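You operate a simulated robot arm through the tools that you are given. There is no shell and no other tool.

Carry out the task below with a simulated robot arm. There is one attempt and no reset: what you move stays moved.

Task
Dab two black bolts in the brown table's brown carton yellow.
Fine: the two that lie apart from the heap; marker back in its own well, lid shut again.

It is judged by the outcome, as a careful person would: the job done as asked, and still so three seconds after it is handed in. It fails if anything else is knocked over, pushed out of place, dropped, spilled or broken. A push-on lid holds only when it is set on centred and level and pressed home; a screw cap is set on level and turned clockwise until tight.

Robot
A 7-joint arm with a two-finger parallel gripper, fixed in place. Base frame: the origin is at the foot of the arm, x ahead of it, y to its left, z up. Readings come in mm, degrees, newtons and seconds.
Its first joint turns from -132.0 to 132.0 degrees. Payload 3.91 kg.
The TCP is the grasp point between the finger pads, 30 mm short of the fingertips. In the tool frame z runs along the fingers and y along their closing line. Largest opening 110 mm; finger width 20, thickness 10; the body of the gripper, 48 by 112 mm, starts 55 mm behind the TCP.
Orientation is that of the tool frame in the base frame, as [roll, pitch, yaw] about the fixed x, y, z axes, in that order (R = Rz(yaw) Ry(pitch) Rx(roll)). With the fingers straight down and closing along the base's y, the tool's x points along the base's -x, its y along +y and its z along -z.

Tools
- The arm moves only by the tool play_rows. Its argument "increments" is text: rows parted by semicolons, each of 7 numbers parted by spaces: the turn, a rotation vector about the tool's x, y, z in degrees, then the shift along the tool's x, y, z in mm, then the opening, from 0 (shut) to 1 (fully open). In form: wx wy wz x y z claw; .... A call has 1 to 20 rows; each row shifts and turns the commanded pose from where the row before left it, along the tool's axes as they then stand. Rows are played at 5 a second. More than 50 mm and 8.6 degrees between two rows, or a gripper value outside its range, and nothing of the call is played. A pose out of reach is approached as far as the arm can. The call stops where the force on the tool passes 90 N (or 10 N more than at its start, if that is more) or the arm is blocked; 0.2 s more then pass. The fingers move at their own pace (about 108 mm/s each) and stop on an object; they squeeze with about 21 N. The grip force told is the motor's: it shows also when the fingers shut on nothing. Time passes only in rows, and 0.2 s behind the last, so rows that do not move let the fingers close. The reply holds the time, the measured pose of the TCP, the force on the tool along the base axes, the opening and the grip force, in the units named above and with some noise, with the torque about the TCP (base axes, N m) and any sound that the robot's microphone picked up.
- Cameras (640 x 400 px; columns grow to the right, rows downward): "scene" is fixed at [399.9, -650.9, 1617.5]; the picture's right is [0.97, -0.24, 0.00], its down [-0.09, -0.38, -0.92] and it looks along [0.22, 0.89, -0.40] (base axes); focal length 357 px, centre (320, 200). "wrist" rides on the gripper at [72, 17, -103] in the tool frame; the picture's right is [-0.23, 0.97, 0.00], its down [-0.76, -0.18, -0.62] and it looks along [-0.61, -0.14, 0.78] (tool axes); focal length 222 px, centre (320, 200). There is no depth. A picture from a camera that has moved, and an enlarged one, comes with that camera's place and axes in the base frame and with its lens.
- get_image(camera): a new picture of that camera. It takes no simulated time.
- zoom(camera, box): a new picture of the part [left, top, right, bottom] of that camera's present view, enlarged. It takes no simulated time.
- close_job(): hands the job in; it is judged then, once.

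Places have to be worked out from the pictures, the camera data and where the tool is seen. Open the gripper and draw the arm clear of the work before you hand the job in, unless the task says otherwise.

The tools are called after "Emit:" as name(argument=value, ...) on one line, values as JSON. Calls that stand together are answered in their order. play_rows: Moves the arm, as the interface text tells. Its arguments: {"type":"object","properties":{"increments":{"type":"string"}},"required":["increments"]} The other tools are called the same way: get_image (camera) takes a picture; zoom (camera, box) takes an enlarged picture of a part of a camera's view; close_job () hands the job in.

At the start:

```text
time: 0.0
tcp_pos: [664.4, 314.0, 1199.7]
tool_rot: [180.0, 0.0, -180.0]
contact_force: [0.6, -0.6, -0.7]
torque: [0.0, 0.01, 0.03]
width: 110.0
grip_force: 0.1
```

scene: 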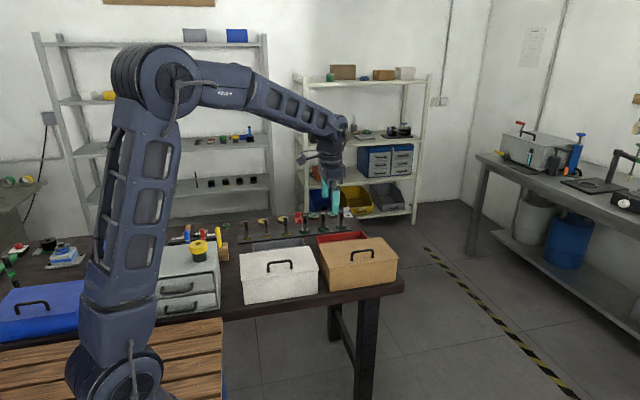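
wrist: 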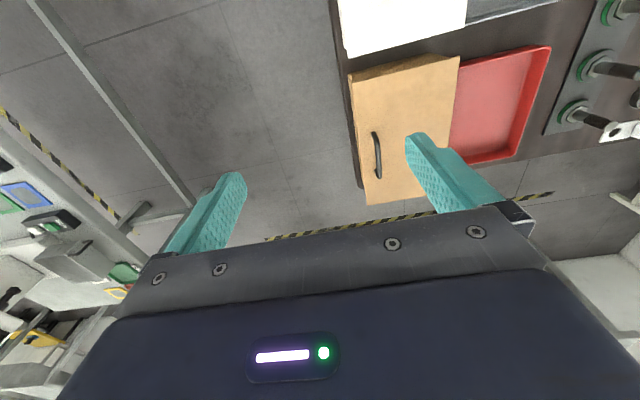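

I'll start by enlarging the scene around the cartons and the marker rack to find the objects.

Emit:
zoom(camera="scene", box=[220, 180, 420, 310])

Emit:
zoom(camera="scene", box=[0, 200, 240, 350])

Emit:
zoom(camera="wrist", box=[320, 0, 640, 200])

Emit:
zoom(camera="scene", box=[470, 100, 640, 210])

```text
3.08 times, centred on (320, 245) of scene
camera zoom: at [399.9, -650.9, 1617.5], right [0.97, -0.24, 0.0], down [-0.09, -0.38, -0.92], along [0.22, 0.89, -0.4], focal length 1100 px, centre (320, 62)
```

zoom: 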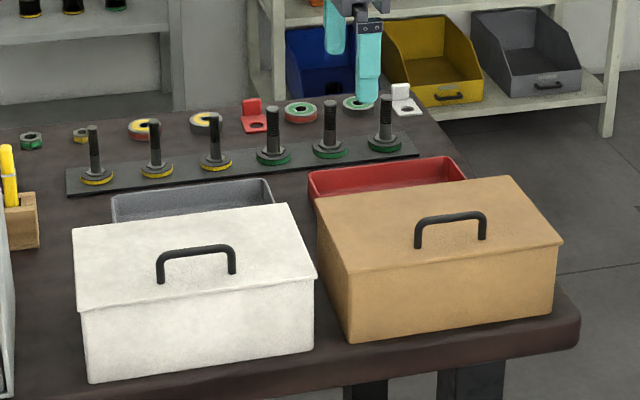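

```text
2.67 times, centred on (120, 275) of scene
camera zoom: at [399.9, -650.9, 1617.5], right [0.97, -0.24, 0.0], down [-0.09, -0.38, -0.92], along [0.22, 0.89, -0.4], focal length 953 px, centre (853, 0)
```

zoom: 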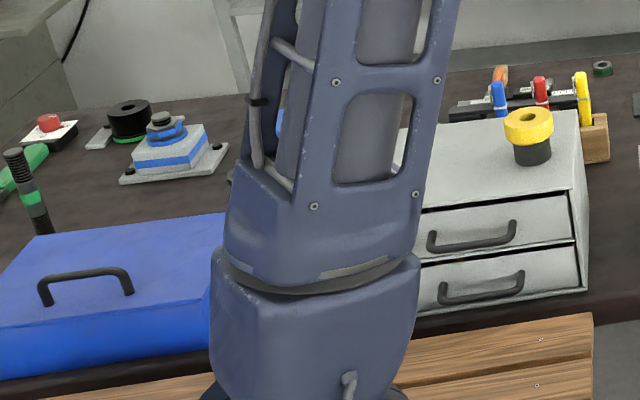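

```text
2.00 times, centred on (480, 100) of wrist
camera zoom: at [590.7, 330.3, 1302.3], right [0.23, 0.97, 0.0], down [0.76, -0.18, 0.62], along [0.61, -0.14, -0.78], focal length 444 px, centre (0, 400)
```

zoom: 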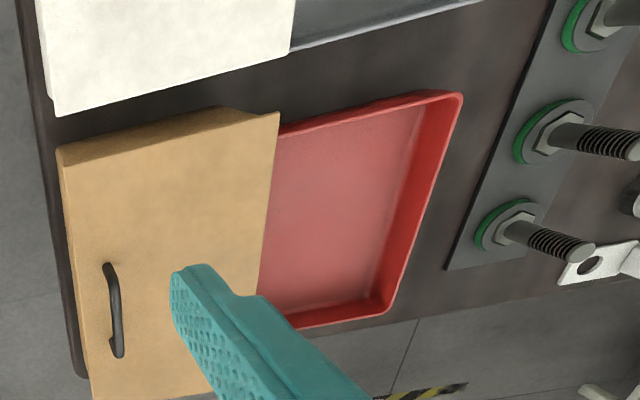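

```text
3.64 times, centred on (555, 155) of scene
camera zoom: at [399.9, -650.9, 1617.5], right [0.97, -0.24, 0.0], down [-0.09, -0.38, -0.92], along [0.22, 0.89, -0.4], focal length 1300 px, centre (-534, 364)
```

zoom: 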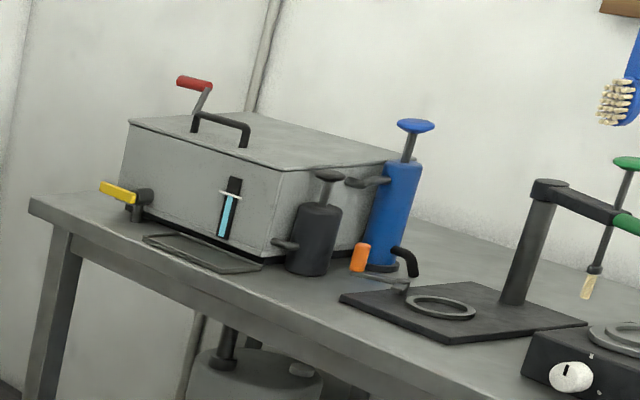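

The handle of the brown carton triangulates to about (816, 393, 912), and a wooden block with coloured markers stands near (313, 740). I move the arm high up to look at the marker block with the wrist camera.

Emit:
play_rows(increments="0 0 0 44 20 0 1; 0 0 0 44 20 0 1; 0 0 0 44 20 0 1; 0 0 0 44 20 0 1; 0 0 0 44 20 0 1; 0 0 0 44 20 0 1; 0 0 0 44 20 0 1; 0 0 0 44 20 0 1; 0 0 0 44 20 0 1; 0 0 0 44 20 0 1; 0 0 -8 0 0 0 1; 0 0 -8 0 0 0 1; 0 0 -8 0 0 0 1; 0 0 -8 0 0 0 1; 0 0 -8 0 0 0 1; 0 0 -8 0 0 0 1; 0 0 -8 0 0 0 1; 0 0 -8 0 0 0 1")

Emit:
get_image(camera="wrist")

Emit:
get_image(camera="scene")

```text
time: 3.8
tcp_pos: [223.8, 513.5, 1200.4]
tool_rot: [180.0, -0.1, -115.8]
contact_force: [0.0, 0.4, 0.0]
torque: [0.0, 0.01, 0.0]
width: 109.8
grip_force: 0.2
```

```text
taken
camera wrist: at [176.3, 455.2, 1302.1], right [-0.78, 0.63, 0.0], down [0.49, 0.61, 0.62], along [0.39, 0.48, -0.78], focal length 222 px, centre (320, 200)
```

wrist: 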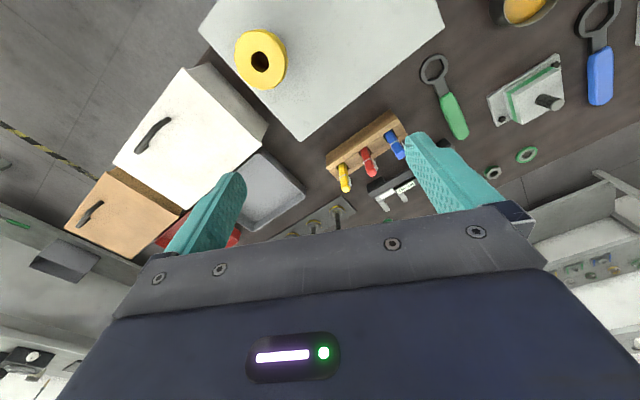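

```text
taken
```

scene: 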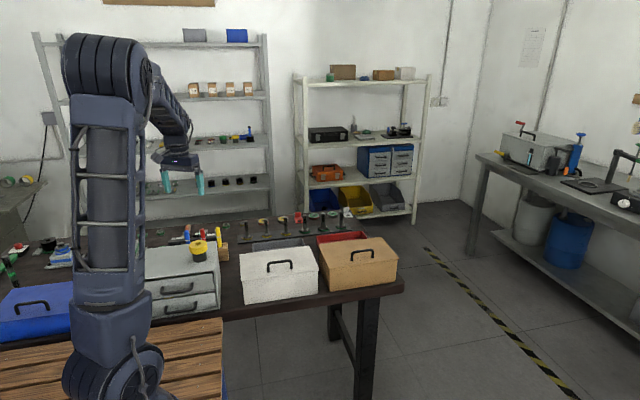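

Emit:
zoom(camera="wrist", box=[300, 90, 440, 210])

Emit:
zoom(camera="scene", box=[150, 215, 250, 280])

Emit:
zoom(camera="scene", box=[305, 220, 415, 305])

```text
3.33 times, centred on (370, 150) of wrist
camera zoom: at [176.3, 455.2, 1302.1], right [-0.78, 0.63, 0.0], down [0.49, 0.61, 0.62], along [0.39, 0.48, -0.78], focal length 740 px, centre (153, 367)
```

zoom: 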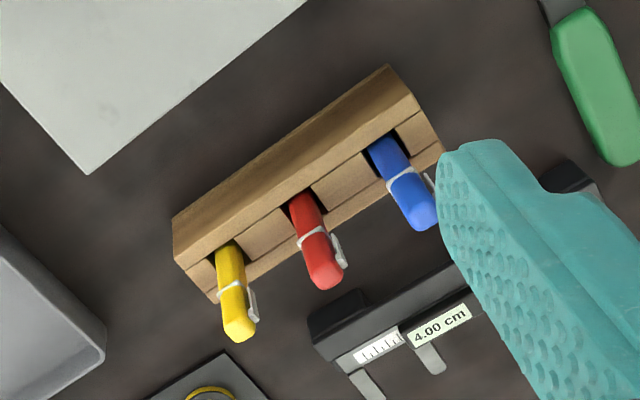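

```text
6.15 times, centred on (200, 248) of scene
camera zoom: at [399.9, -650.9, 1617.5], right [0.97, -0.24, 0.0], down [-0.09, -0.38, -0.92], along [0.22, 0.89, -0.4], focal length 2199 px, centre (1058, -92)
```

zoom: 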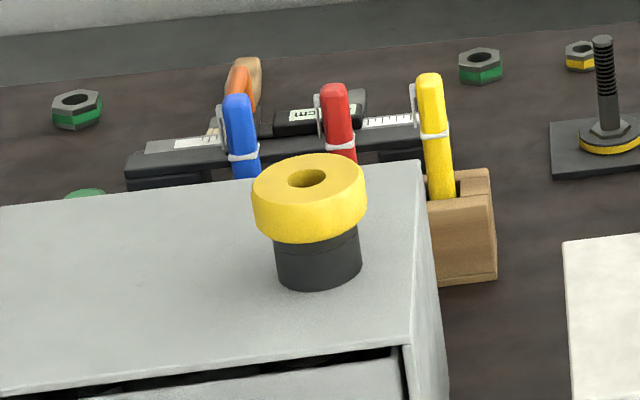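

```text
4.71 times, centred on (360, 262) of scene
camera zoom: at [399.9, -650.9, 1617.5], right [0.97, -0.24, 0.0], down [-0.09, -0.38, -0.92], along [0.22, 0.89, -0.4], focal length 1682 px, centre (132, -94)
```

zoom: 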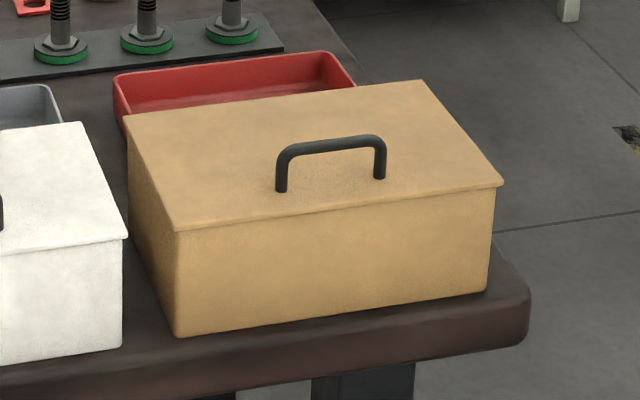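

The yellow marker stands upright, its top near (305, 700, 925), and the brown carton's lid top is at about z 898 with a handle near its -y edge. That suggests a hinge on the +y side. I go back for a closer look at that carton.

Emit:
play_rows(increments="0 0 8 0 0 0 1; 0 0 8 0 0 0 1; 0 0 8 0 0 0 1; 0 0 8 0 0 0 1; 0 0 8 0 0 0 1; 0 0 8 0 0 0 1; 0 0 8 0 0 0 1; 0 0 8 0 0 0 1; 0 0 0 -44 -16 8 1; 0 0 0 -44 -16 8 1; 0 0 0 -44 -16 8 1; 0 0 0 -44 -16 8 1; 0 0 0 -44 -16 8 1; 0 0 0 -44 -16 8 1; 0 0 0 -44 -16 8 1; 0 0 0 -44 -16 8 1; 0 0 0 -44 -16 8 1; 0 0 0 -44 -16 8 1")

Emit:
get_image(camera="wrist")

Emit:
zoom(camera="scene", box=[280, 170, 420, 310])

```text
time: 7.6
tcp_pos: [663.4, 355.7, 1123.9]
tool_rot: [-180.0, -0.1, -179.9]
contact_force: [-0.4, -0.1, 0.5]
torque: [-0.05, -0.04, 0.04]
width: 110.2
grip_force: 0.0
```

```text
taken
camera wrist: at [590.2, 372.0, 1225.7], right [0.23, 0.97, 0.0], down [0.76, -0.18, 0.62], along [0.61, -0.14, -0.78], focal length 222 px, centre (320, 200)
```

wrist: 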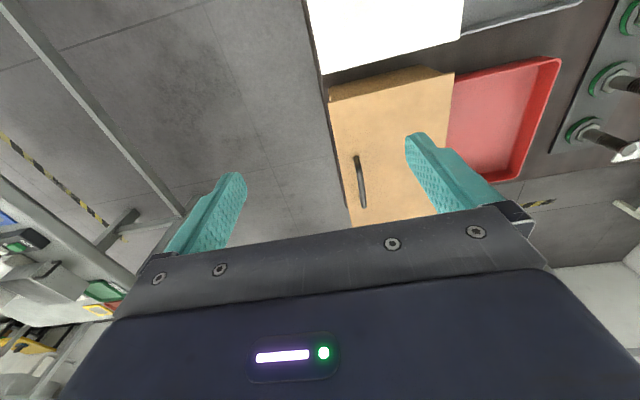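

```text
2.86 times, centred on (350, 240) of scene
camera zoom: at [399.9, -650.9, 1617.5], right [0.97, -0.24, 0.0], down [-0.09, -0.38, -0.92], along [0.22, 0.89, -0.4], focal length 1021 px, centre (234, 86)
```

zoom: 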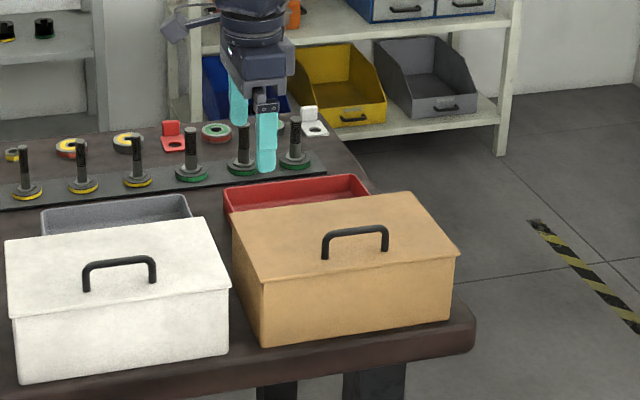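

The carton sits at the image edge, so I shift the camera +x and +y so the whole lid lies between the fingers.

Emit:
play_rows(increments="0 0 0 -20 42 0 1; 0 0 0 -20 42 0 1; 0 0 0 -20 42 0 1; 0 0 0 0 0 0 1")

Emit:
get_image(camera="wrist")

Emit:
zoom(camera="wrist", box=[220, 0, 440, 200])

```text
time: 8.6
tcp_pos: [725.9, 479.3, 1121.0]
tool_rot: [-180.0, 0.0, -179.9]
contact_force: [-0.1, -0.5, 0.0]
torque: [0.03, 0.03, -0.02]
width: 110.1
grip_force: 0.1
```

```text
taken
camera wrist: at [652.6, 496.5, 1223.2], right [0.23, 0.97, 0.0], down [0.76, -0.18, 0.62], along [0.61, -0.14, -0.78], focal length 222 px, centre (320, 200)
```

wrist: 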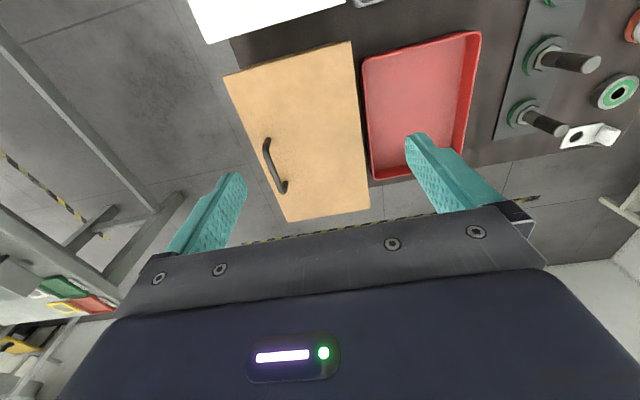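

```text
2.00 times, centred on (330, 100) of wrist
camera zoom: at [652.6, 496.5, 1223.2], right [0.23, 0.97, 0.0], down [0.76, -0.18, 0.62], along [0.61, -0.14, -0.78], focal length 444 px, centre (300, 400)
```

zoom: 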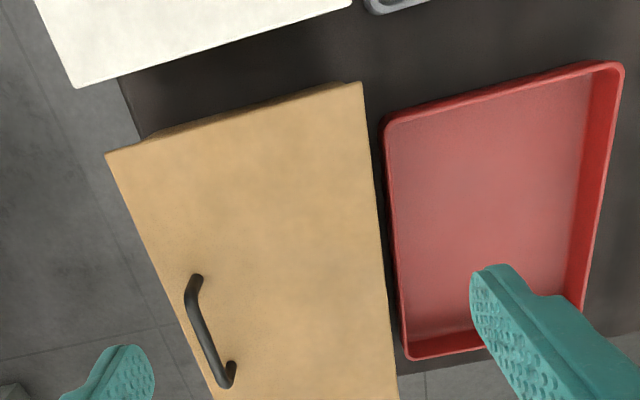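

In this view the lid comes out axis-aligned: x 678–948, y 361–528, top at z about 896. The handle bar runs along x at y about 387, z about 930. I go above the nearer part of the bar and check alignment before lowering.

Emit:
play_rows(increments="0 0 0 -18 -23 30 0.5; 0 0 0 -18 -23 30 0.5; 0 0 0 -18 -23 30 0.5; 0 0 0 -17 -23 25 0.5; 0 0 0 0 0 0 0.5")

Emit:
get_image(camera="wrist")

Emit:
zoom(camera="scene", box=[300, 190, 420, 310])

```text
time: 9.8
tcp_pos: [794.1, 387.1, 1006.1]
tool_rot: [-180.0, 0.0, -180.0]
contact_force: [0.0, -0.1, 0.1]
torque: [0.0, -0.01, -0.03]
width: 55.2
grip_force: 0.1
```

```text
taken
camera wrist: at [721.9, 403.9, 1107.1], right [0.23, 0.97, 0.0], down [0.76, -0.18, 0.62], along [0.61, -0.14, -0.78], focal length 222 px, centre (320, 200)
```

wrist: 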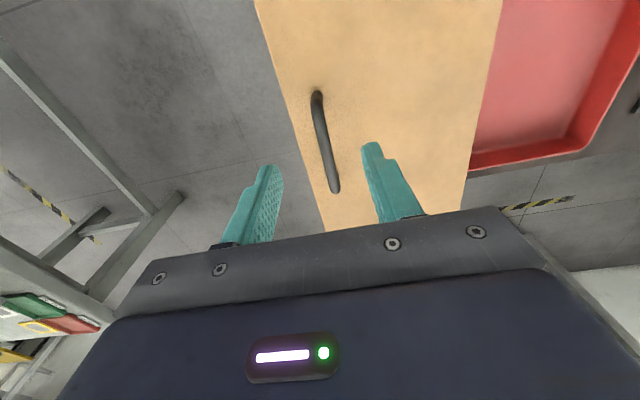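

```text
3.33 times, centred on (360, 250) of scene
camera zoom: at [399.9, -650.9, 1617.5], right [0.97, -0.24, 0.0], down [-0.09, -0.38, -0.92], along [0.22, 0.89, -0.4], focal length 1191 px, centre (187, 33)
```

zoom: 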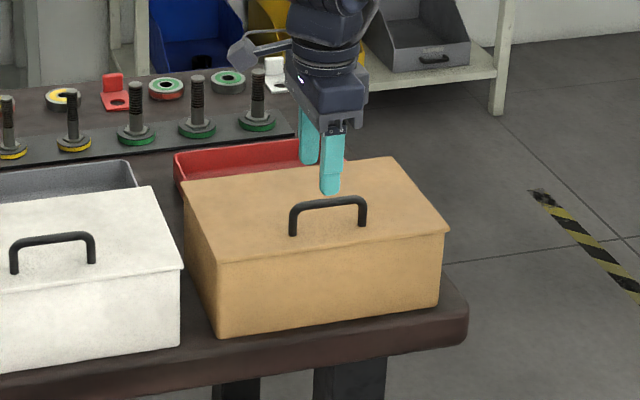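

The bar spans x 765–845 at y about 390, so I shift +3 mm in y, lower until the fingers straddle the bar with the tips clear of the lid, and close.

Emit:
play_rows(increments="0 0 0 -4 3 30 0.5; 0 0 0 0 0 25 0.5; 0 0 0 0 0 12 0.5; 0 0 0 0 0 0 0.5; 0 0 0 0 0 0 0; 0 0 0 0 0 0 0; 0 0 0 0 0 0 0")

Emit:
get_image(camera="wrist")

Emit:
zoom(camera="scene", box=[300, 190, 420, 310])

```text
time: 11.4
tcp_pos: [797.1, 390.5, 937.4]
tool_rot: [-179.9, 0.1, -179.9]
contact_force: [-1.0, -4.1, 0.1]
torque: [-0.03, 0.03, 0.02]
width: 9.3
grip_force: 44.9
```

```text
taken
camera wrist: at [724.5, 407.1, 1039.4], right [0.23, 0.97, 0.0], down [0.76, -0.18, 0.62], along [0.61, -0.14, -0.78], focal length 222 px, centre (320, 200)
```

wrist: 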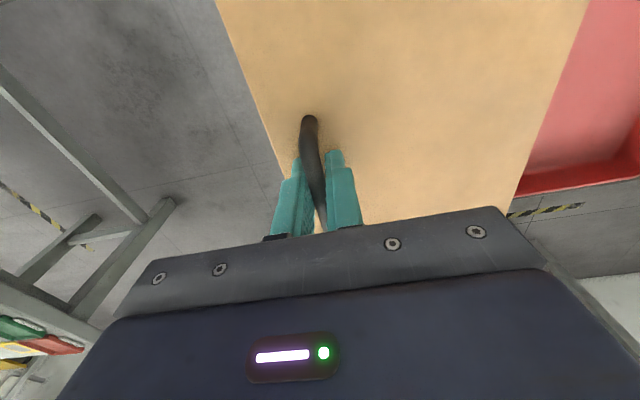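

```text
3.33 times, centred on (360, 250) of scene
camera zoom: at [399.9, -650.9, 1617.5], right [0.97, -0.24, 0.0], down [-0.09, -0.38, -0.92], along [0.22, 0.89, -0.4], focal length 1191 px, centre (187, 33)
```

zoom: 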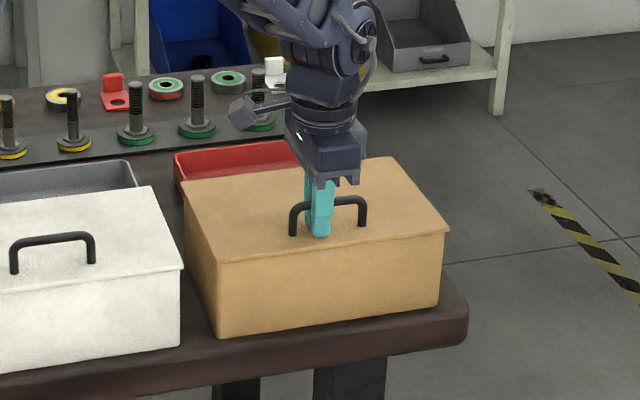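

The bar is held (9.3 mm). I lift it a little along the arc of a hinge at the +y edge and see how the lid responds.

Emit:
play_rows(increments="0 0 0 0 1 -4 0; 0 0 0 0 1.2 -4 0; 0 0 0 0 1.5 -4 0; 0 0 0 0 0 0 0")

Emit:
zoom(camera="scene", box=[300, 190, 420, 310])

Emit:
get_image(camera="wrist")

```text
time: 12.4
tcp_pos: [796.9, 393.8, 949.7]
tool_rot: [-180.0, -0.1, -179.9]
contact_force: [-28.9, -10.2, -1.6]
torque: [-0.53, 0.76, -0.06]
width: 9.4
grip_force: 44.7
```

```text
3.33 times, centred on (360, 250) of scene
camera zoom: at [399.9, -650.9, 1617.5], right [0.97, -0.24, 0.0], down [-0.09, -0.38, -0.92], along [0.22, 0.89, -0.4], focal length 1191 px, centre (187, 33)
```

zoom: 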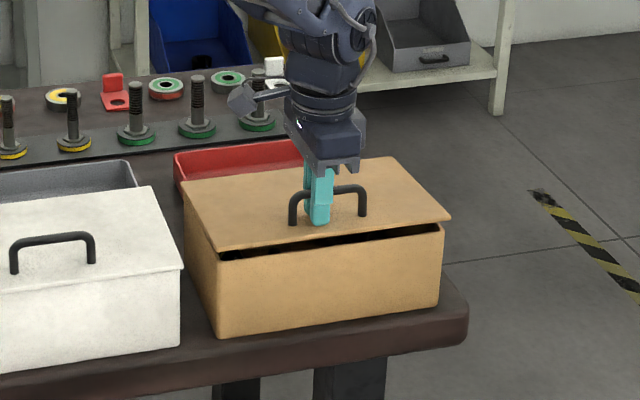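

```text
taken
camera wrist: at [724.8, 410.8, 1051.6], right [0.23, 0.97, 0.0], down [0.76, -0.18, 0.62], along [0.61, -0.14, -0.78], focal length 222 px, centre (320, 200)
```

wrist: 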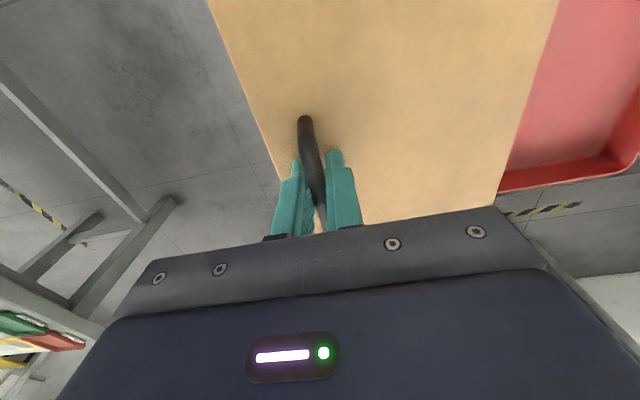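

The front edge lifts, but there is an unexpected -29 N along x. I look closer before going on.

Emit:
zoom(camera="scene", box=[325, 220, 405, 270])

Emit:
play_rows(increments="0 0 0 0 0 0 0; 0 0 0 0 0 0 0")

```text
8.00 times, centred on (365, 245) of scene
camera zoom: at [399.9, -650.9, 1617.5], right [0.97, -0.24, 0.0], down [-0.09, -0.38, -0.92], along [0.22, 0.89, -0.4], focal length 2859 px, centre (-40, -160)
```

zoom: 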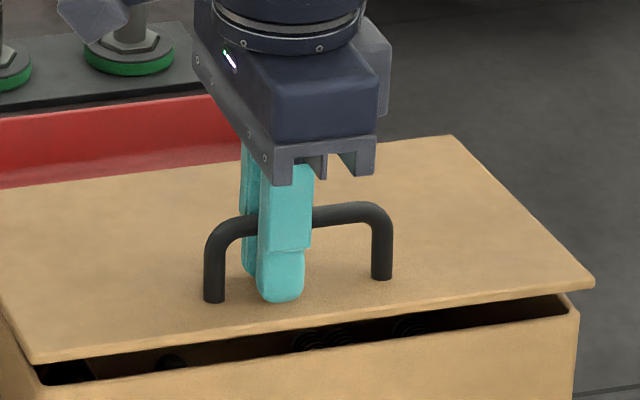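

```text
time: 13.0
tcp_pos: [798.7, 395.5, 951.6]
tool_rot: [-180.0, 0.0, -180.0]
contact_force: [-37.5, -9.7, 0.4]
torque: [-0.31, 0.43, -0.02]
width: 9.3
grip_force: 44.5
```

The hinge works; the x force seems to be the arm still settling forward against the stiff lid. I relieve it by backing the command 2.5 mm in -x.

Emit:
play_rows(increments="0 0 0 1.5 0 0 0; 0 0 0 1 0 0 0; 0 0 0 0 0 0 0")

```text
time: 13.8
tcp_pos: [797.6, 393.8, 950.7]
tool_rot: [180.0, 0.2, 179.9]
contact_force: [9.3, 9.5, -6.2]
torque: [-0.21, -0.57, 0.07]
width: 9.5
grip_force: 46.1
```

Force is relieved, and the bar pivots in the grip. I carry on along the arc to about 25° of opening.

Emit:
play_rows(increments="0 0 0 0 2.3 -5.7 0; 0 0 0 0 2.4 -5.7 0; 0 0 0 0 2.8 -5.5 0; 0 0 0 0 2.9 -5.5 0; 0 0 0 0 3.3 -5.3 0; 0 0 0 0 3.4 -5.2 0; 0 0 0 0 3.8 -4.9 0; 0 0 0 0 3.8 -4.9 0; 0 0 0 0 0 0 0")

Emit:
zoom(camera="scene", box=[300, 190, 420, 310])

```text
time: 15.8
tcp_pos: [797.5, 419.0, 993.1]
tool_rot: [179.9, 0.1, -180.0]
contact_force: [18.1, -16.8, 12.4]
torque: [0.0, 0.34, 0.35]
width: 9.3
grip_force: 45.8
```

```text
3.33 times, centred on (360, 250) of scene
camera zoom: at [399.9, -650.9, 1617.5], right [0.97, -0.24, 0.0], down [-0.09, -0.38, -0.92], along [0.22, 0.89, -0.4], focal length 1191 px, centre (187, 33)
```

zoom: 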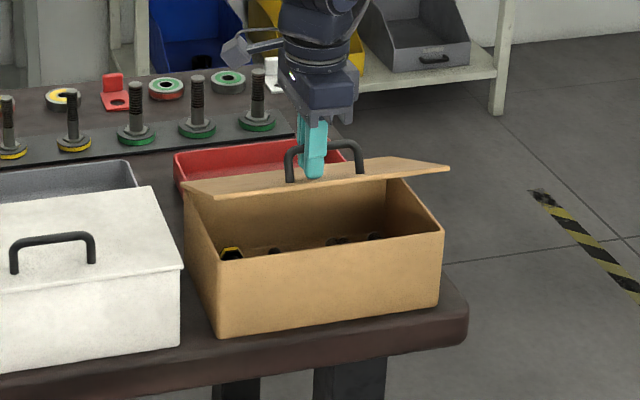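

The lid opens cleanly; the residual force is radial, so my arc is about 1 mm tight. I continue to about 50° with that correction.

Emit:
play_rows(increments="0 0 0 -0.5 3.6 -5.2 0; 0 0 0 0 4.0 -4.8 0; 0 0 0 0 4.4 -4.4 0; 0 0 0 0 4.5 -4.2 0; 0 0 0 0 4.8 -3.9 0; 0 0 0 0 4.9 -3.8 0; 0 0 0 0 5.1 -3.4 0; 0 0 0 0 5.2 -3.3 0; 0 0 0 0 5.4 -2.9 0; 0 0 0 0 5.4 -2.9 0; 0 0 0 0 0 0 0")

Emit:
zoom(camera="scene", box=[300, 190, 420, 310])

```text
time: 18.2
tcp_pos: [796.7, 467.3, 1031.1]
tool_rot: [-180.0, 0.0, -179.9]
contact_force: [7.1, -2.2, 2.6]
torque: [0.02, -0.15, 0.5]
width: 9.8
grip_force: 44.9
```

```text
3.33 times, centred on (360, 250) of scene
camera zoom: at [399.9, -650.9, 1617.5], right [0.97, -0.24, 0.0], down [-0.09, -0.38, -0.92], along [0.22, 0.89, -0.4], focal length 1191 px, centre (187, 33)
```

zoom: 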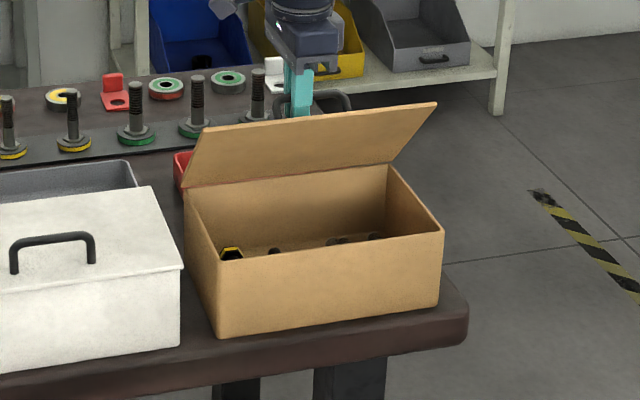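

Forces are small at about 50°. I continue to about 75°.

Emit:
play_rows(increments="0 0 0 0 5.7 -2.5 0; 0 0 0 0 5.7 -2.4 0; 0 0 0 0 5.9 -2.0 0; 0 0 0 0 5.9 -1.9 0; 0 0 0 0 6.0 -1.4 0; 0 0 0 0 6.1 -1.3 0; 0 0 0 0 6.1 -0.9 0; 0 0 0 0 6.1 -0.8 0; 0 0 0 0 6.2 -0.4 0; 0 0 0 0 6.2 -0.2 0; 0 0 0 0 0 0 0")

Emit:
zoom(camera="scene", box=[300, 190, 420, 310])

```text
time: 20.6
tcp_pos: [796.8, 526.3, 1046.0]
tool_rot: [179.9, 0.0, -180.0]
contact_force: [-16.2, -0.2, -12.9]
torque: [-0.02, 0.16, 0.62]
width: 9.2
grip_force: 45.1
```

```text
3.33 times, centred on (360, 250) of scene
camera zoom: at [399.9, -650.9, 1617.5], right [0.97, -0.24, 0.0], down [-0.09, -0.38, -0.92], along [0.22, 0.89, -0.4], focal length 1191 px, centre (187, 33)
```

zoom: 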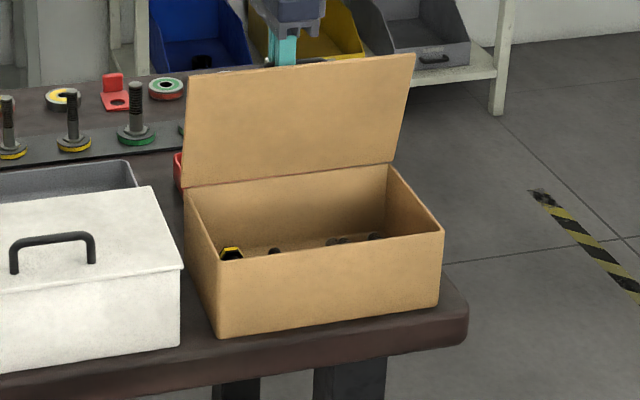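

Around 75° now with the tool slightly high. I go on past vertical, toward about 97°, watching for a stop.

Emit:
play_rows(increments="0 0 0 0.6 6.2 0.6 0; 0 0 0 0 6.2 0.5 0; 0 0 0 0 6.2 0.8 0; 0 0 0 0 6.1 0.9 0; 0 0 0 0 6.1 1.3 0; 0 0 0 0 6.0 1.4 0; 0 0 0 0 0 0 0")

Emit:
zoom(camera="scene", box=[300, 190, 420, 310])

```text
time: 22.2
tcp_pos: [796.2, 564.1, 1040.8]
tool_rot: [179.9, 0.1, -180.0]
contact_force: [-2.2, 1.5, 1.1]
torque: [0.07, -0.09, 0.69]
width: 9.2
grip_force: 45.0
```

```text
3.33 times, centred on (360, 250) of scene
camera zoom: at [399.9, -650.9, 1617.5], right [0.97, -0.24, 0.0], down [-0.09, -0.38, -0.92], along [0.22, 0.89, -0.4], focal length 1191 px, centre (187, 33)
```

zoom: 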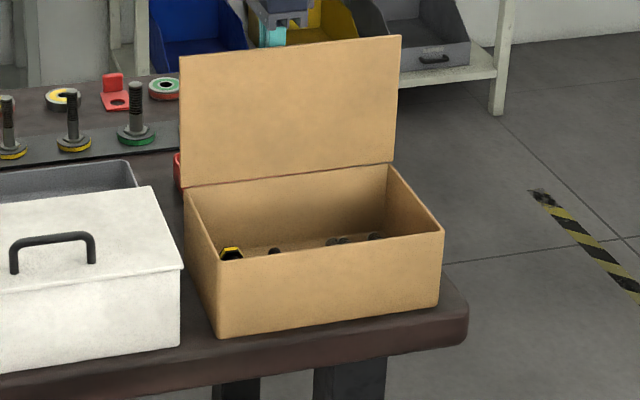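

The lid is at about 90°. I continue toward 100–105°, in small steps.

Emit:
play_rows(increments="0 0 0 0 6.0 1.7 0; 0 0 0 0 6.0 1.9 0; 0 0 0 0 5.8 2.3 0; 0 0 0 0 5.7 2.5 0; 0 0 0 0 0 0 0")

Emit:
zoom(camera="scene", box=[300, 190, 420, 310])

Emit:
get_image(camera="wrist")

```text
time: 23.4
tcp_pos: [796.5, 585.9, 1032.0]
tool_rot: [180.0, 0.0, 180.0]
contact_force: [4.2, 0.3, 0.7]
torque: [0.02, 0.08, 0.65]
width: 9.3
grip_force: 45.1
```

```text
3.33 times, centred on (360, 250) of scene
camera zoom: at [399.9, -650.9, 1617.5], right [0.97, -0.24, 0.0], down [-0.09, -0.38, -0.92], along [0.22, 0.89, -0.4], focal length 1191 px, centre (187, 33)
```

zoom: 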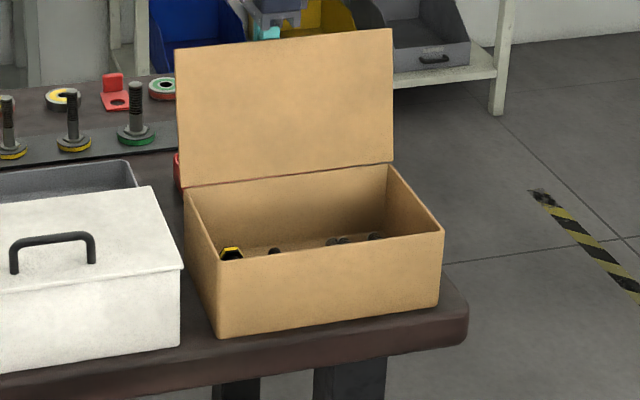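

```text
taken
camera wrist: at [723.3, 603.2, 1133.8], right [0.23, 0.97, 0.0], down [0.76, -0.18, 0.62], along [0.61, -0.14, -0.78], focal length 222 px, centre (320, 200)
```

wrist: 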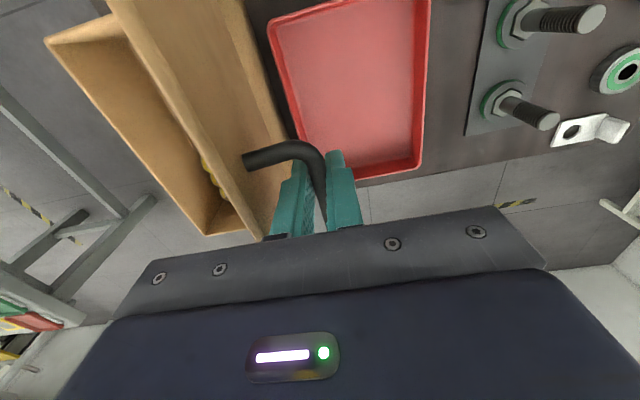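

At about 100° without a stop yet. I continue a bit farther, looking for a stop.

Emit:
play_rows(increments="0 0 0 0 5.6 2.7 0; 0 0 0 0 5.5 2.9 0; 0 0 0 0 5.3 3.2 0; 0 0 0 0 5.2 3.4 0; 0 0 0 0 0 0 0")

Emit:
zoom(camera="scene", box=[300, 190, 420, 310])

```text
time: 24.3
tcp_pos: [798.0, 596.0, 1025.8]
tool_rot: [-179.3, -0.2, 179.8]
contact_force: [-27.2, -43.3, 18.4]
torque: [-0.21, 0.96, 0.68]
width: 10.0
grip_force: 44.9
stopped in row 4: the force on the tool passed its limit at 98 N (the readings are from after the stop); the commanded pose is now the measured one
```

```text
3.33 times, centred on (360, 250) of scene
camera zoom: at [399.9, -650.9, 1617.5], right [0.97, -0.24, 0.0], down [-0.09, -0.38, -0.92], along [0.22, 0.89, -0.4], focal length 1191 px, centre (187, 33)
```

zoom: 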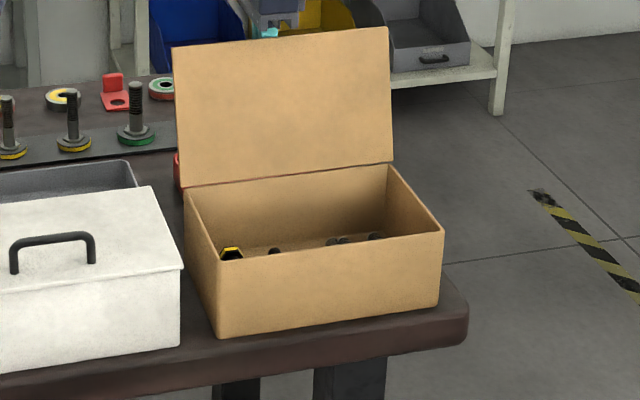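

The lid reached its stop at about 105°, past vertical, so it should stay. I ease back slightly, open the fingers just a little (the inner finger is between bar and lid) and rise straight up.

Emit:
play_rows(increments="0 0 0 0 -1.5 -1 0; 0 0 0 0 0 0 0; 0 0 0 0 0 0 0.2; 0 0 0 0 0 0 0.2; 0 0 0 0 0 0 0.2")

Emit:
zoom(camera="scene", box=[300, 190, 420, 310])

Emit:
get_image(camera="wrist")

```text
time: 25.5
tcp_pos: [798.7, 597.9, 1023.6]
tool_rot: [-179.5, -0.2, 179.9]
contact_force: [0.3, -0.3, -0.6]
torque: [-0.01, 0.03, -0.03]
width: 21.9
grip_force: 0.1
```

```text
3.33 times, centred on (360, 250) of scene
camera zoom: at [399.9, -650.9, 1617.5], right [0.97, -0.24, 0.0], down [-0.09, -0.38, -0.92], along [0.22, 0.89, -0.4], focal length 1191 px, centre (187, 33)
```

zoom: 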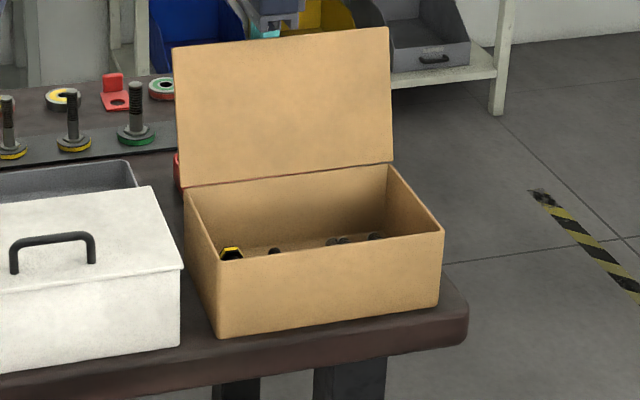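

```text
taken
camera wrist: at [725.3, 616.1, 1125.8], right [0.23, 0.97, -0.01], down [0.76, -0.18, 0.62], along [0.6, -0.15, -0.78], focal length 222 px, centre (320, 200)
```

wrist: 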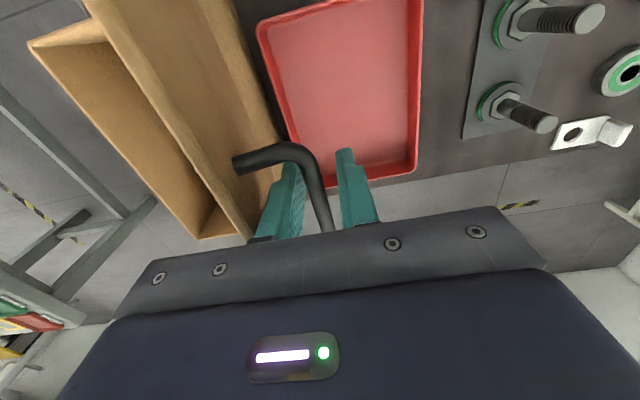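

The lid stays at its stop with the fingers free. I rise straight up in steps.

Emit:
play_rows(increments="0 0 0 0 0 -15 0.2; 0 0 0 0 0 -25 0.2; 0 0 0 0 0 -30 0.2; 0 0 0 0 0 -40 0.2; 0 0 0 0 0 -40 0.2; 0 0 0 0 0 0 0.2")

Emit:
get_image(camera="wrist")

Emit:
get_image(camera="scene")

```text
time: 26.9
tcp_pos: [798.9, 600.8, 1174.2]
tool_rot: [-179.5, -0.1, 179.8]
contact_force: [-0.1, -0.3, 0.2]
torque: [0.01, -0.01, 0.02]
width: 22.2
grip_force: 0.1
```

```text
taken
camera wrist: at [725.8, 618.3, 1276.0], right [0.23, 0.97, -0.01], down [0.76, -0.18, 0.62], along [0.6, -0.15, -0.78], focal length 222 px, centre (320, 200)
```

wrist: 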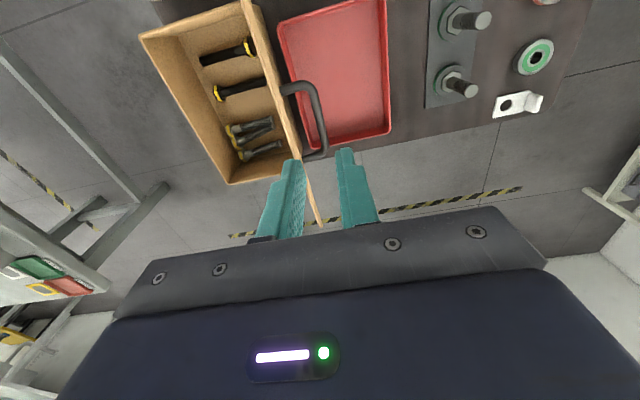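

```text
taken
```

scene: 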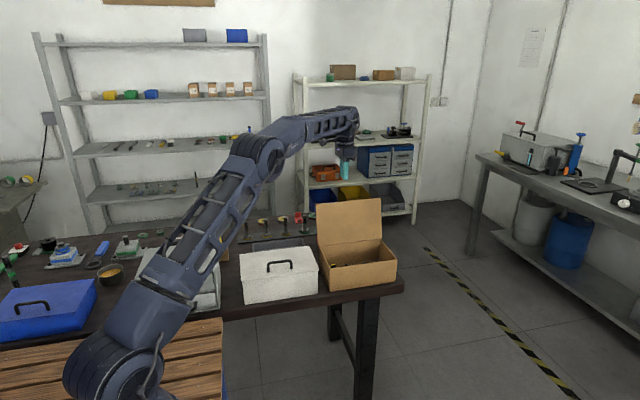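

Now the bolts are visible; I zoom in on the carton's inside.

Emit:
zoom(camera="wrist", box=[140, 0, 340, 190])

Emit:
zoom(camera="scene", box=[310, 230, 410, 300])

```text
2.11 times, centred on (240, 95) of wrist
camera zoom: at [725.8, 618.3, 1276.0], right [0.23, 0.97, -0.01], down [0.76, -0.18, 0.62], along [0.6, -0.15, -0.78], focal length 468 px, centre (488, 421)
```

zoom: 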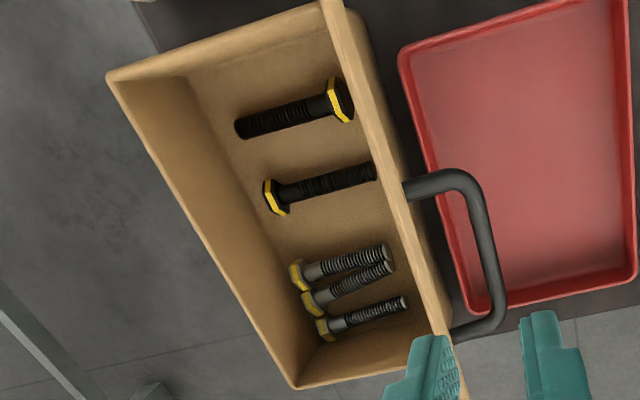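

```text
5.71 times, centred on (360, 265) of scene
camera zoom: at [399.9, -650.9, 1617.5], right [0.97, -0.24, 0.0], down [-0.09, -0.38, -0.92], along [0.22, 0.89, -0.4], focal length 2042 px, centre (91, -171)
```

zoom: 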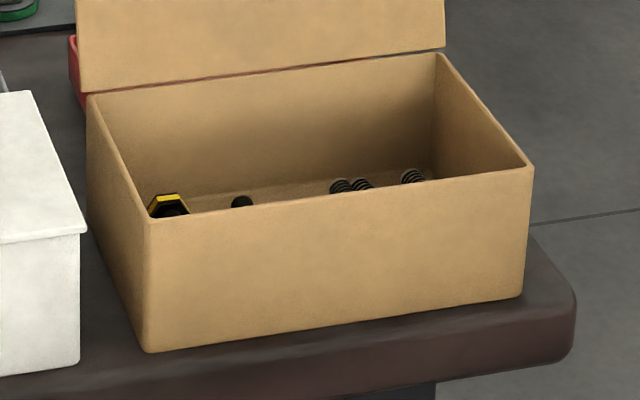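

Two black bolts lie apart toward the near (-x) end, while the heap of three grey-threaded bolts is at the far end. I move to a lower viewpoint over the box to locate the two bolts.

Emit:
play_rows(increments="-0.5 0 0 15 -32 0 0.5; 0 0 0 15 -32 0 0.5; 0 0 0 15 -32 0 0.5; 0 0 0 14 -32 0 0.5; 0 0 0 14 -32 30 0.5; 0 0 0 0 0 30 0.5; 0 0 0 0 0 40 0.5; 0 0 0 0 0 0 0.5")

Emit:
get_image(camera="wrist")

Emit:
zoom(camera="wrist", box=[220, 20, 400, 220])

```text
time: 28.7
tcp_pos: [725.8, 439.5, 1072.0]
tool_rot: [-180.0, -0.1, 179.7]
contact_force: [-0.2, 0.0, -0.3]
torque: [0.03, 0.0, 0.01]
width: 54.9
grip_force: 0.1
```

```text
taken
camera wrist: at [652.9, 457.0, 1174.6], right [0.23, 0.97, 0.0], down [0.76, -0.18, 0.62], along [0.6, -0.14, -0.78], focal length 222 px, centre (320, 200)
```

wrist: 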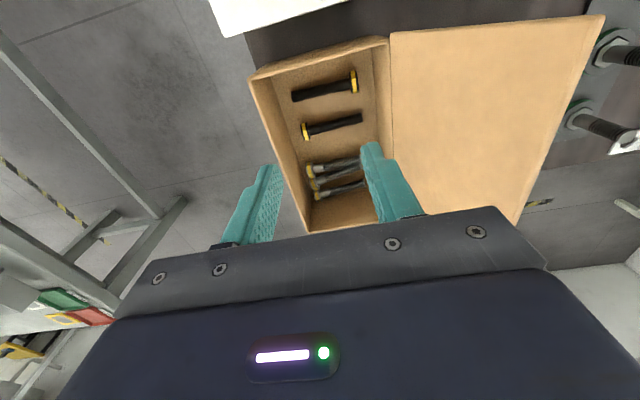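

```text
2.00 times, centred on (310, 120) of wrist
camera zoom: at [652.9, 457.0, 1174.6], right [0.23, 0.97, 0.0], down [0.76, -0.18, 0.62], along [0.6, -0.14, -0.78], focal length 444 px, centre (340, 360)
```

zoom: 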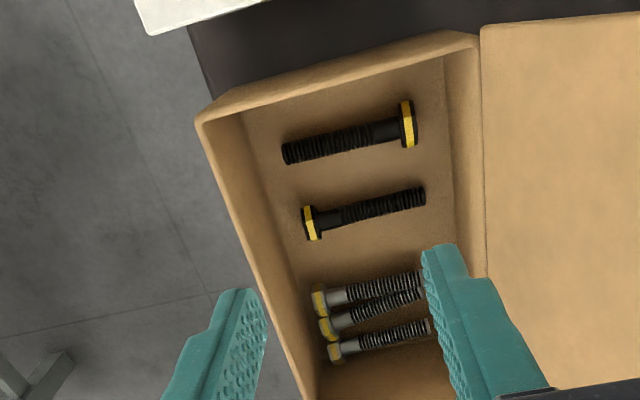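

Bolt 1's shank lies along y at x≈729 (y 397–482), bolt 2's at x≈783 (y 414–495). With their places known, I go to look closely at the marker block.

Emit:
play_rows(increments="0 0 0.3 0 0 -30 0.5; 0 0 0 40 17 -10 0.5; 0 0 0 40 17 0 0.5; 0 0 0 40 17 0 0.5; 0 0 0 40 17 0 0.5; 0 0 0 40 17 0 0.5; 0 0 0 40 17 0 0.5; 0 0 0 40 17 0 0.5; 0 0 0 40 17 0 0.5; 0 0 0 40 17 0 0.5; 0 0 0 40 17 0 0.5; 0 0 0 40 17 0 0.5; 0 0 0 36 13 0 0.5; 0 0 0 0 0 0 0.5")

Emit:
get_image(camera="wrist")

Emit:
zoom(camera="wrist", box=[280, 40, 440, 180])

Emit:
get_image(camera="scene")

```text
time: 31.7
tcp_pos: [250.7, 646.3, 1115.5]
tool_rot: [179.9, -0.1, 179.5]
contact_force: [-0.3, 0.5, 0.9]
torque: [0.01, -0.01, 0.01]
width: 55.0
grip_force: 0.2
```

```text
taken
camera wrist: at [178.0, 663.0, 1217.4], right [0.24, 0.97, 0.0], down [0.76, -0.18, 0.62], along [0.6, -0.15, -0.78], focal length 222 px, centre (320, 200)
```

wrist: 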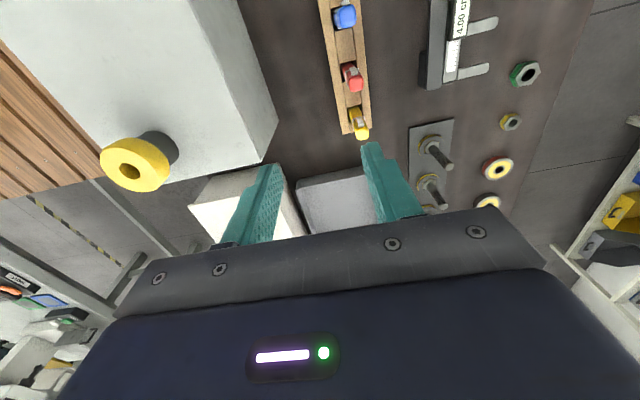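

```text
2.86 times, centred on (360, 110) of wrist
camera zoom: at [178.0, 663.0, 1217.4], right [0.24, 0.97, 0.0], down [0.76, -0.18, 0.62], along [0.6, -0.15, -0.78], focal length 635 px, centre (206, 457)
```

zoom: 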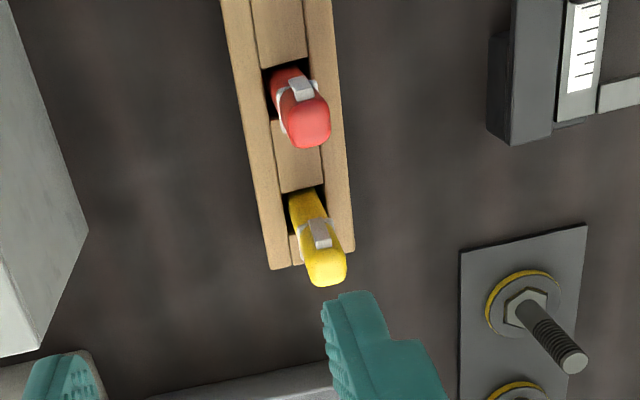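

```text
taken
```

scene: 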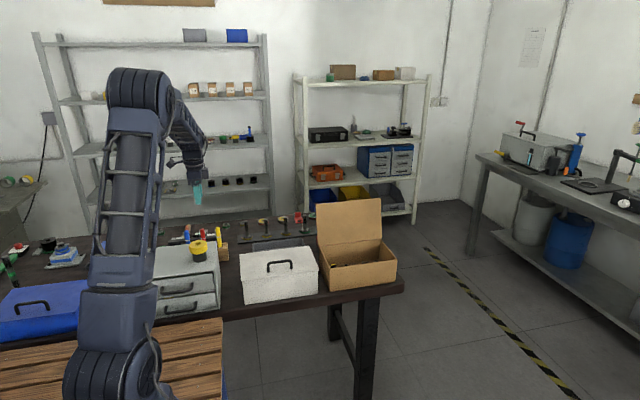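

Two wrist views agree on the yellow marker: upright at (300.5, 690), top z≈940, block rim z≈845, clip facing -x. I take a closer look at its ring and clip before deciding the grip height.

Emit:
zoom(camera="wrist", box=[335, 85, 385, 145])

Emit:
zoom(camera="scene", box=[195, 220, 240, 265])

```text
6.67 times, centred on (360, 115) of wrist
camera zoom: at [178.0, 663.0, 1217.4], right [0.24, 0.97, 0.0], down [0.76, -0.18, 0.62], along [0.6, -0.15, -0.78], focal length 1481 px, centre (53, 767)
```

zoom: 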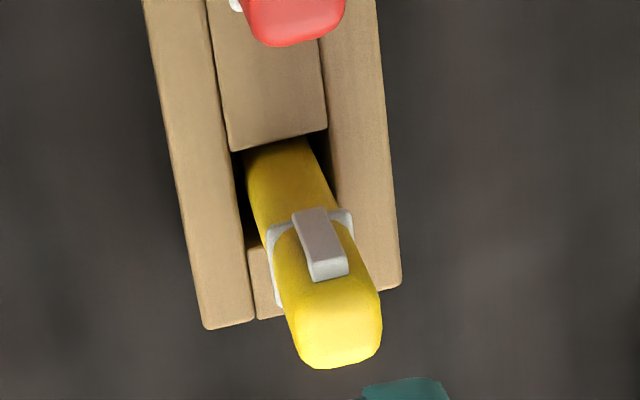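

```text
8.89 times, centred on (218, 242) of scene
camera zoom: at [399.9, -650.9, 1617.5], right [0.97, -0.24, 0.0], down [-0.09, -0.38, -0.92], along [0.22, 0.89, -0.4], focal length 3177 px, centre (1231, -178)
```

zoom: 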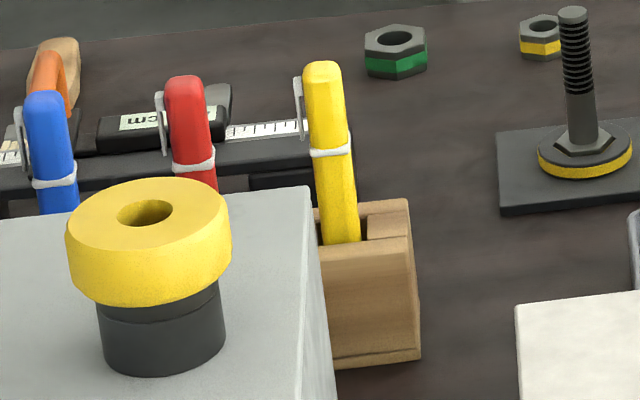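

The marker is a rounded square bar with the ring at z≈894 and the clip facing -x. I will grip the bare upper half, above the ring, closing along y. I move above it first.

Emit:
play_rows(increments="0 0 -0.5 -17 15 -10 0.5; 0 0 0 -17 14 30 0.5; 0 0 0 -17 14 40 0.5; 0 0 0 0 0 35 0.5; 0 0 0 0 0 10 0.5; 0 0 0 0 0 0 0.5")

Emit:
get_image(camera="wrist")

Emit:
zoom(camera="scene", box=[170, 190, 250, 270])

```text
time: 33.1
tcp_pos: [301.6, 685.3, 1009.8]
tool_rot: [180.0, 0.0, -179.9]
contact_force: [0.0, 0.0, -0.1]
torque: [0.01, -0.01, 0.0]
width: 54.9
grip_force: 0.0
```

```text
taken
camera wrist: at [228.1, 702.2, 1111.2], right [0.23, 0.97, 0.0], down [0.76, -0.18, 0.62], along [0.61, -0.14, -0.78], focal length 222 px, centre (320, 200)
```

wrist: 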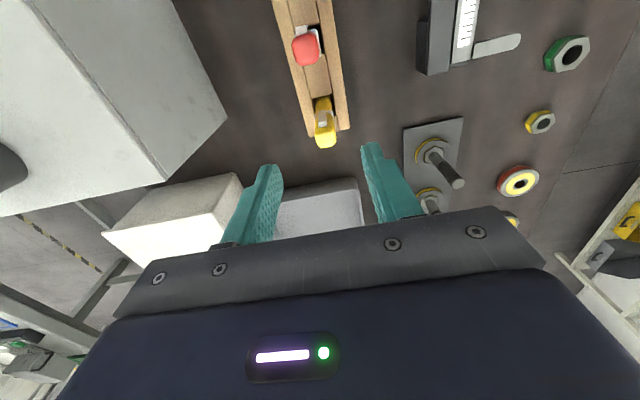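

```text
5.00 times, centred on (210, 230) of scene
camera zoom: at [399.9, -650.9, 1617.5], right [0.97, -0.24, 0.0], down [-0.09, -0.38, -0.92], along [0.22, 0.89, -0.4], focal length 1787 px, centre (870, 50)
```

zoom: 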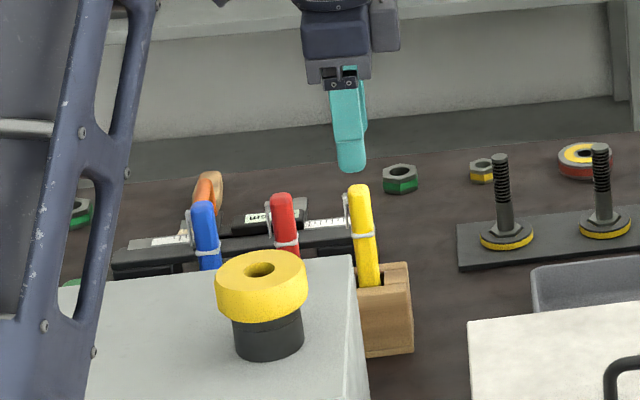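

The marker top reads (300.5, 690.3); the TCP is at y 685, so I shift +5 mm in y and lower to z≈932 around its upper half.

Emit:
play_rows(increments="0 0 0 1 5 0 0.5; 0 0 0 0 0 30 0.5; 0 0 0 0 0 28 0.5; 0 0 0 0 0 20 0.5; 0 0 0 0 0 0 0.5")

Emit:
get_image(camera="wrist")

Emit:
zoom(camera="scene", box=[170, 190, 250, 270])

```text
time: 34.3
tcp_pos: [300.0, 688.9, 931.8]
tool_rot: [179.9, 0.0, -180.0]
contact_force: [-0.1, 0.3, 0.1]
torque: [-0.05, 0.0, 0.01]
width: 54.6
grip_force: 0.1
```

```text
taken
camera wrist: at [227.3, 706.6, 1034.3], right [0.23, 0.97, 0.0], down [0.76, -0.18, 0.62], along [0.61, -0.14, -0.78], focal length 222 px, centre (320, 200)
```

wrist: 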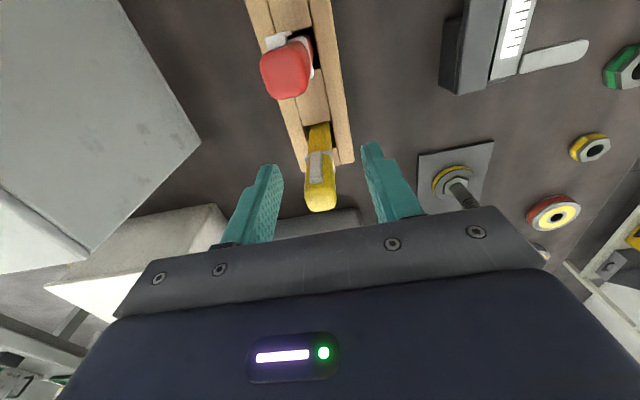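

```text
5.00 times, centred on (210, 230) of scene
camera zoom: at [399.9, -650.9, 1617.5], right [0.97, -0.24, 0.0], down [-0.09, -0.38, -0.92], along [0.22, 0.89, -0.4], focal length 1787 px, centre (870, 50)
```

zoom: 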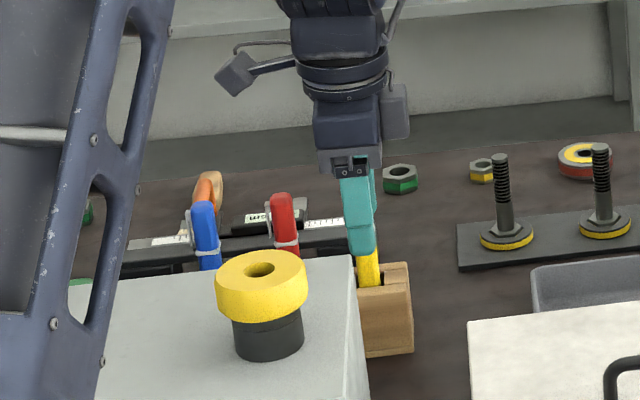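

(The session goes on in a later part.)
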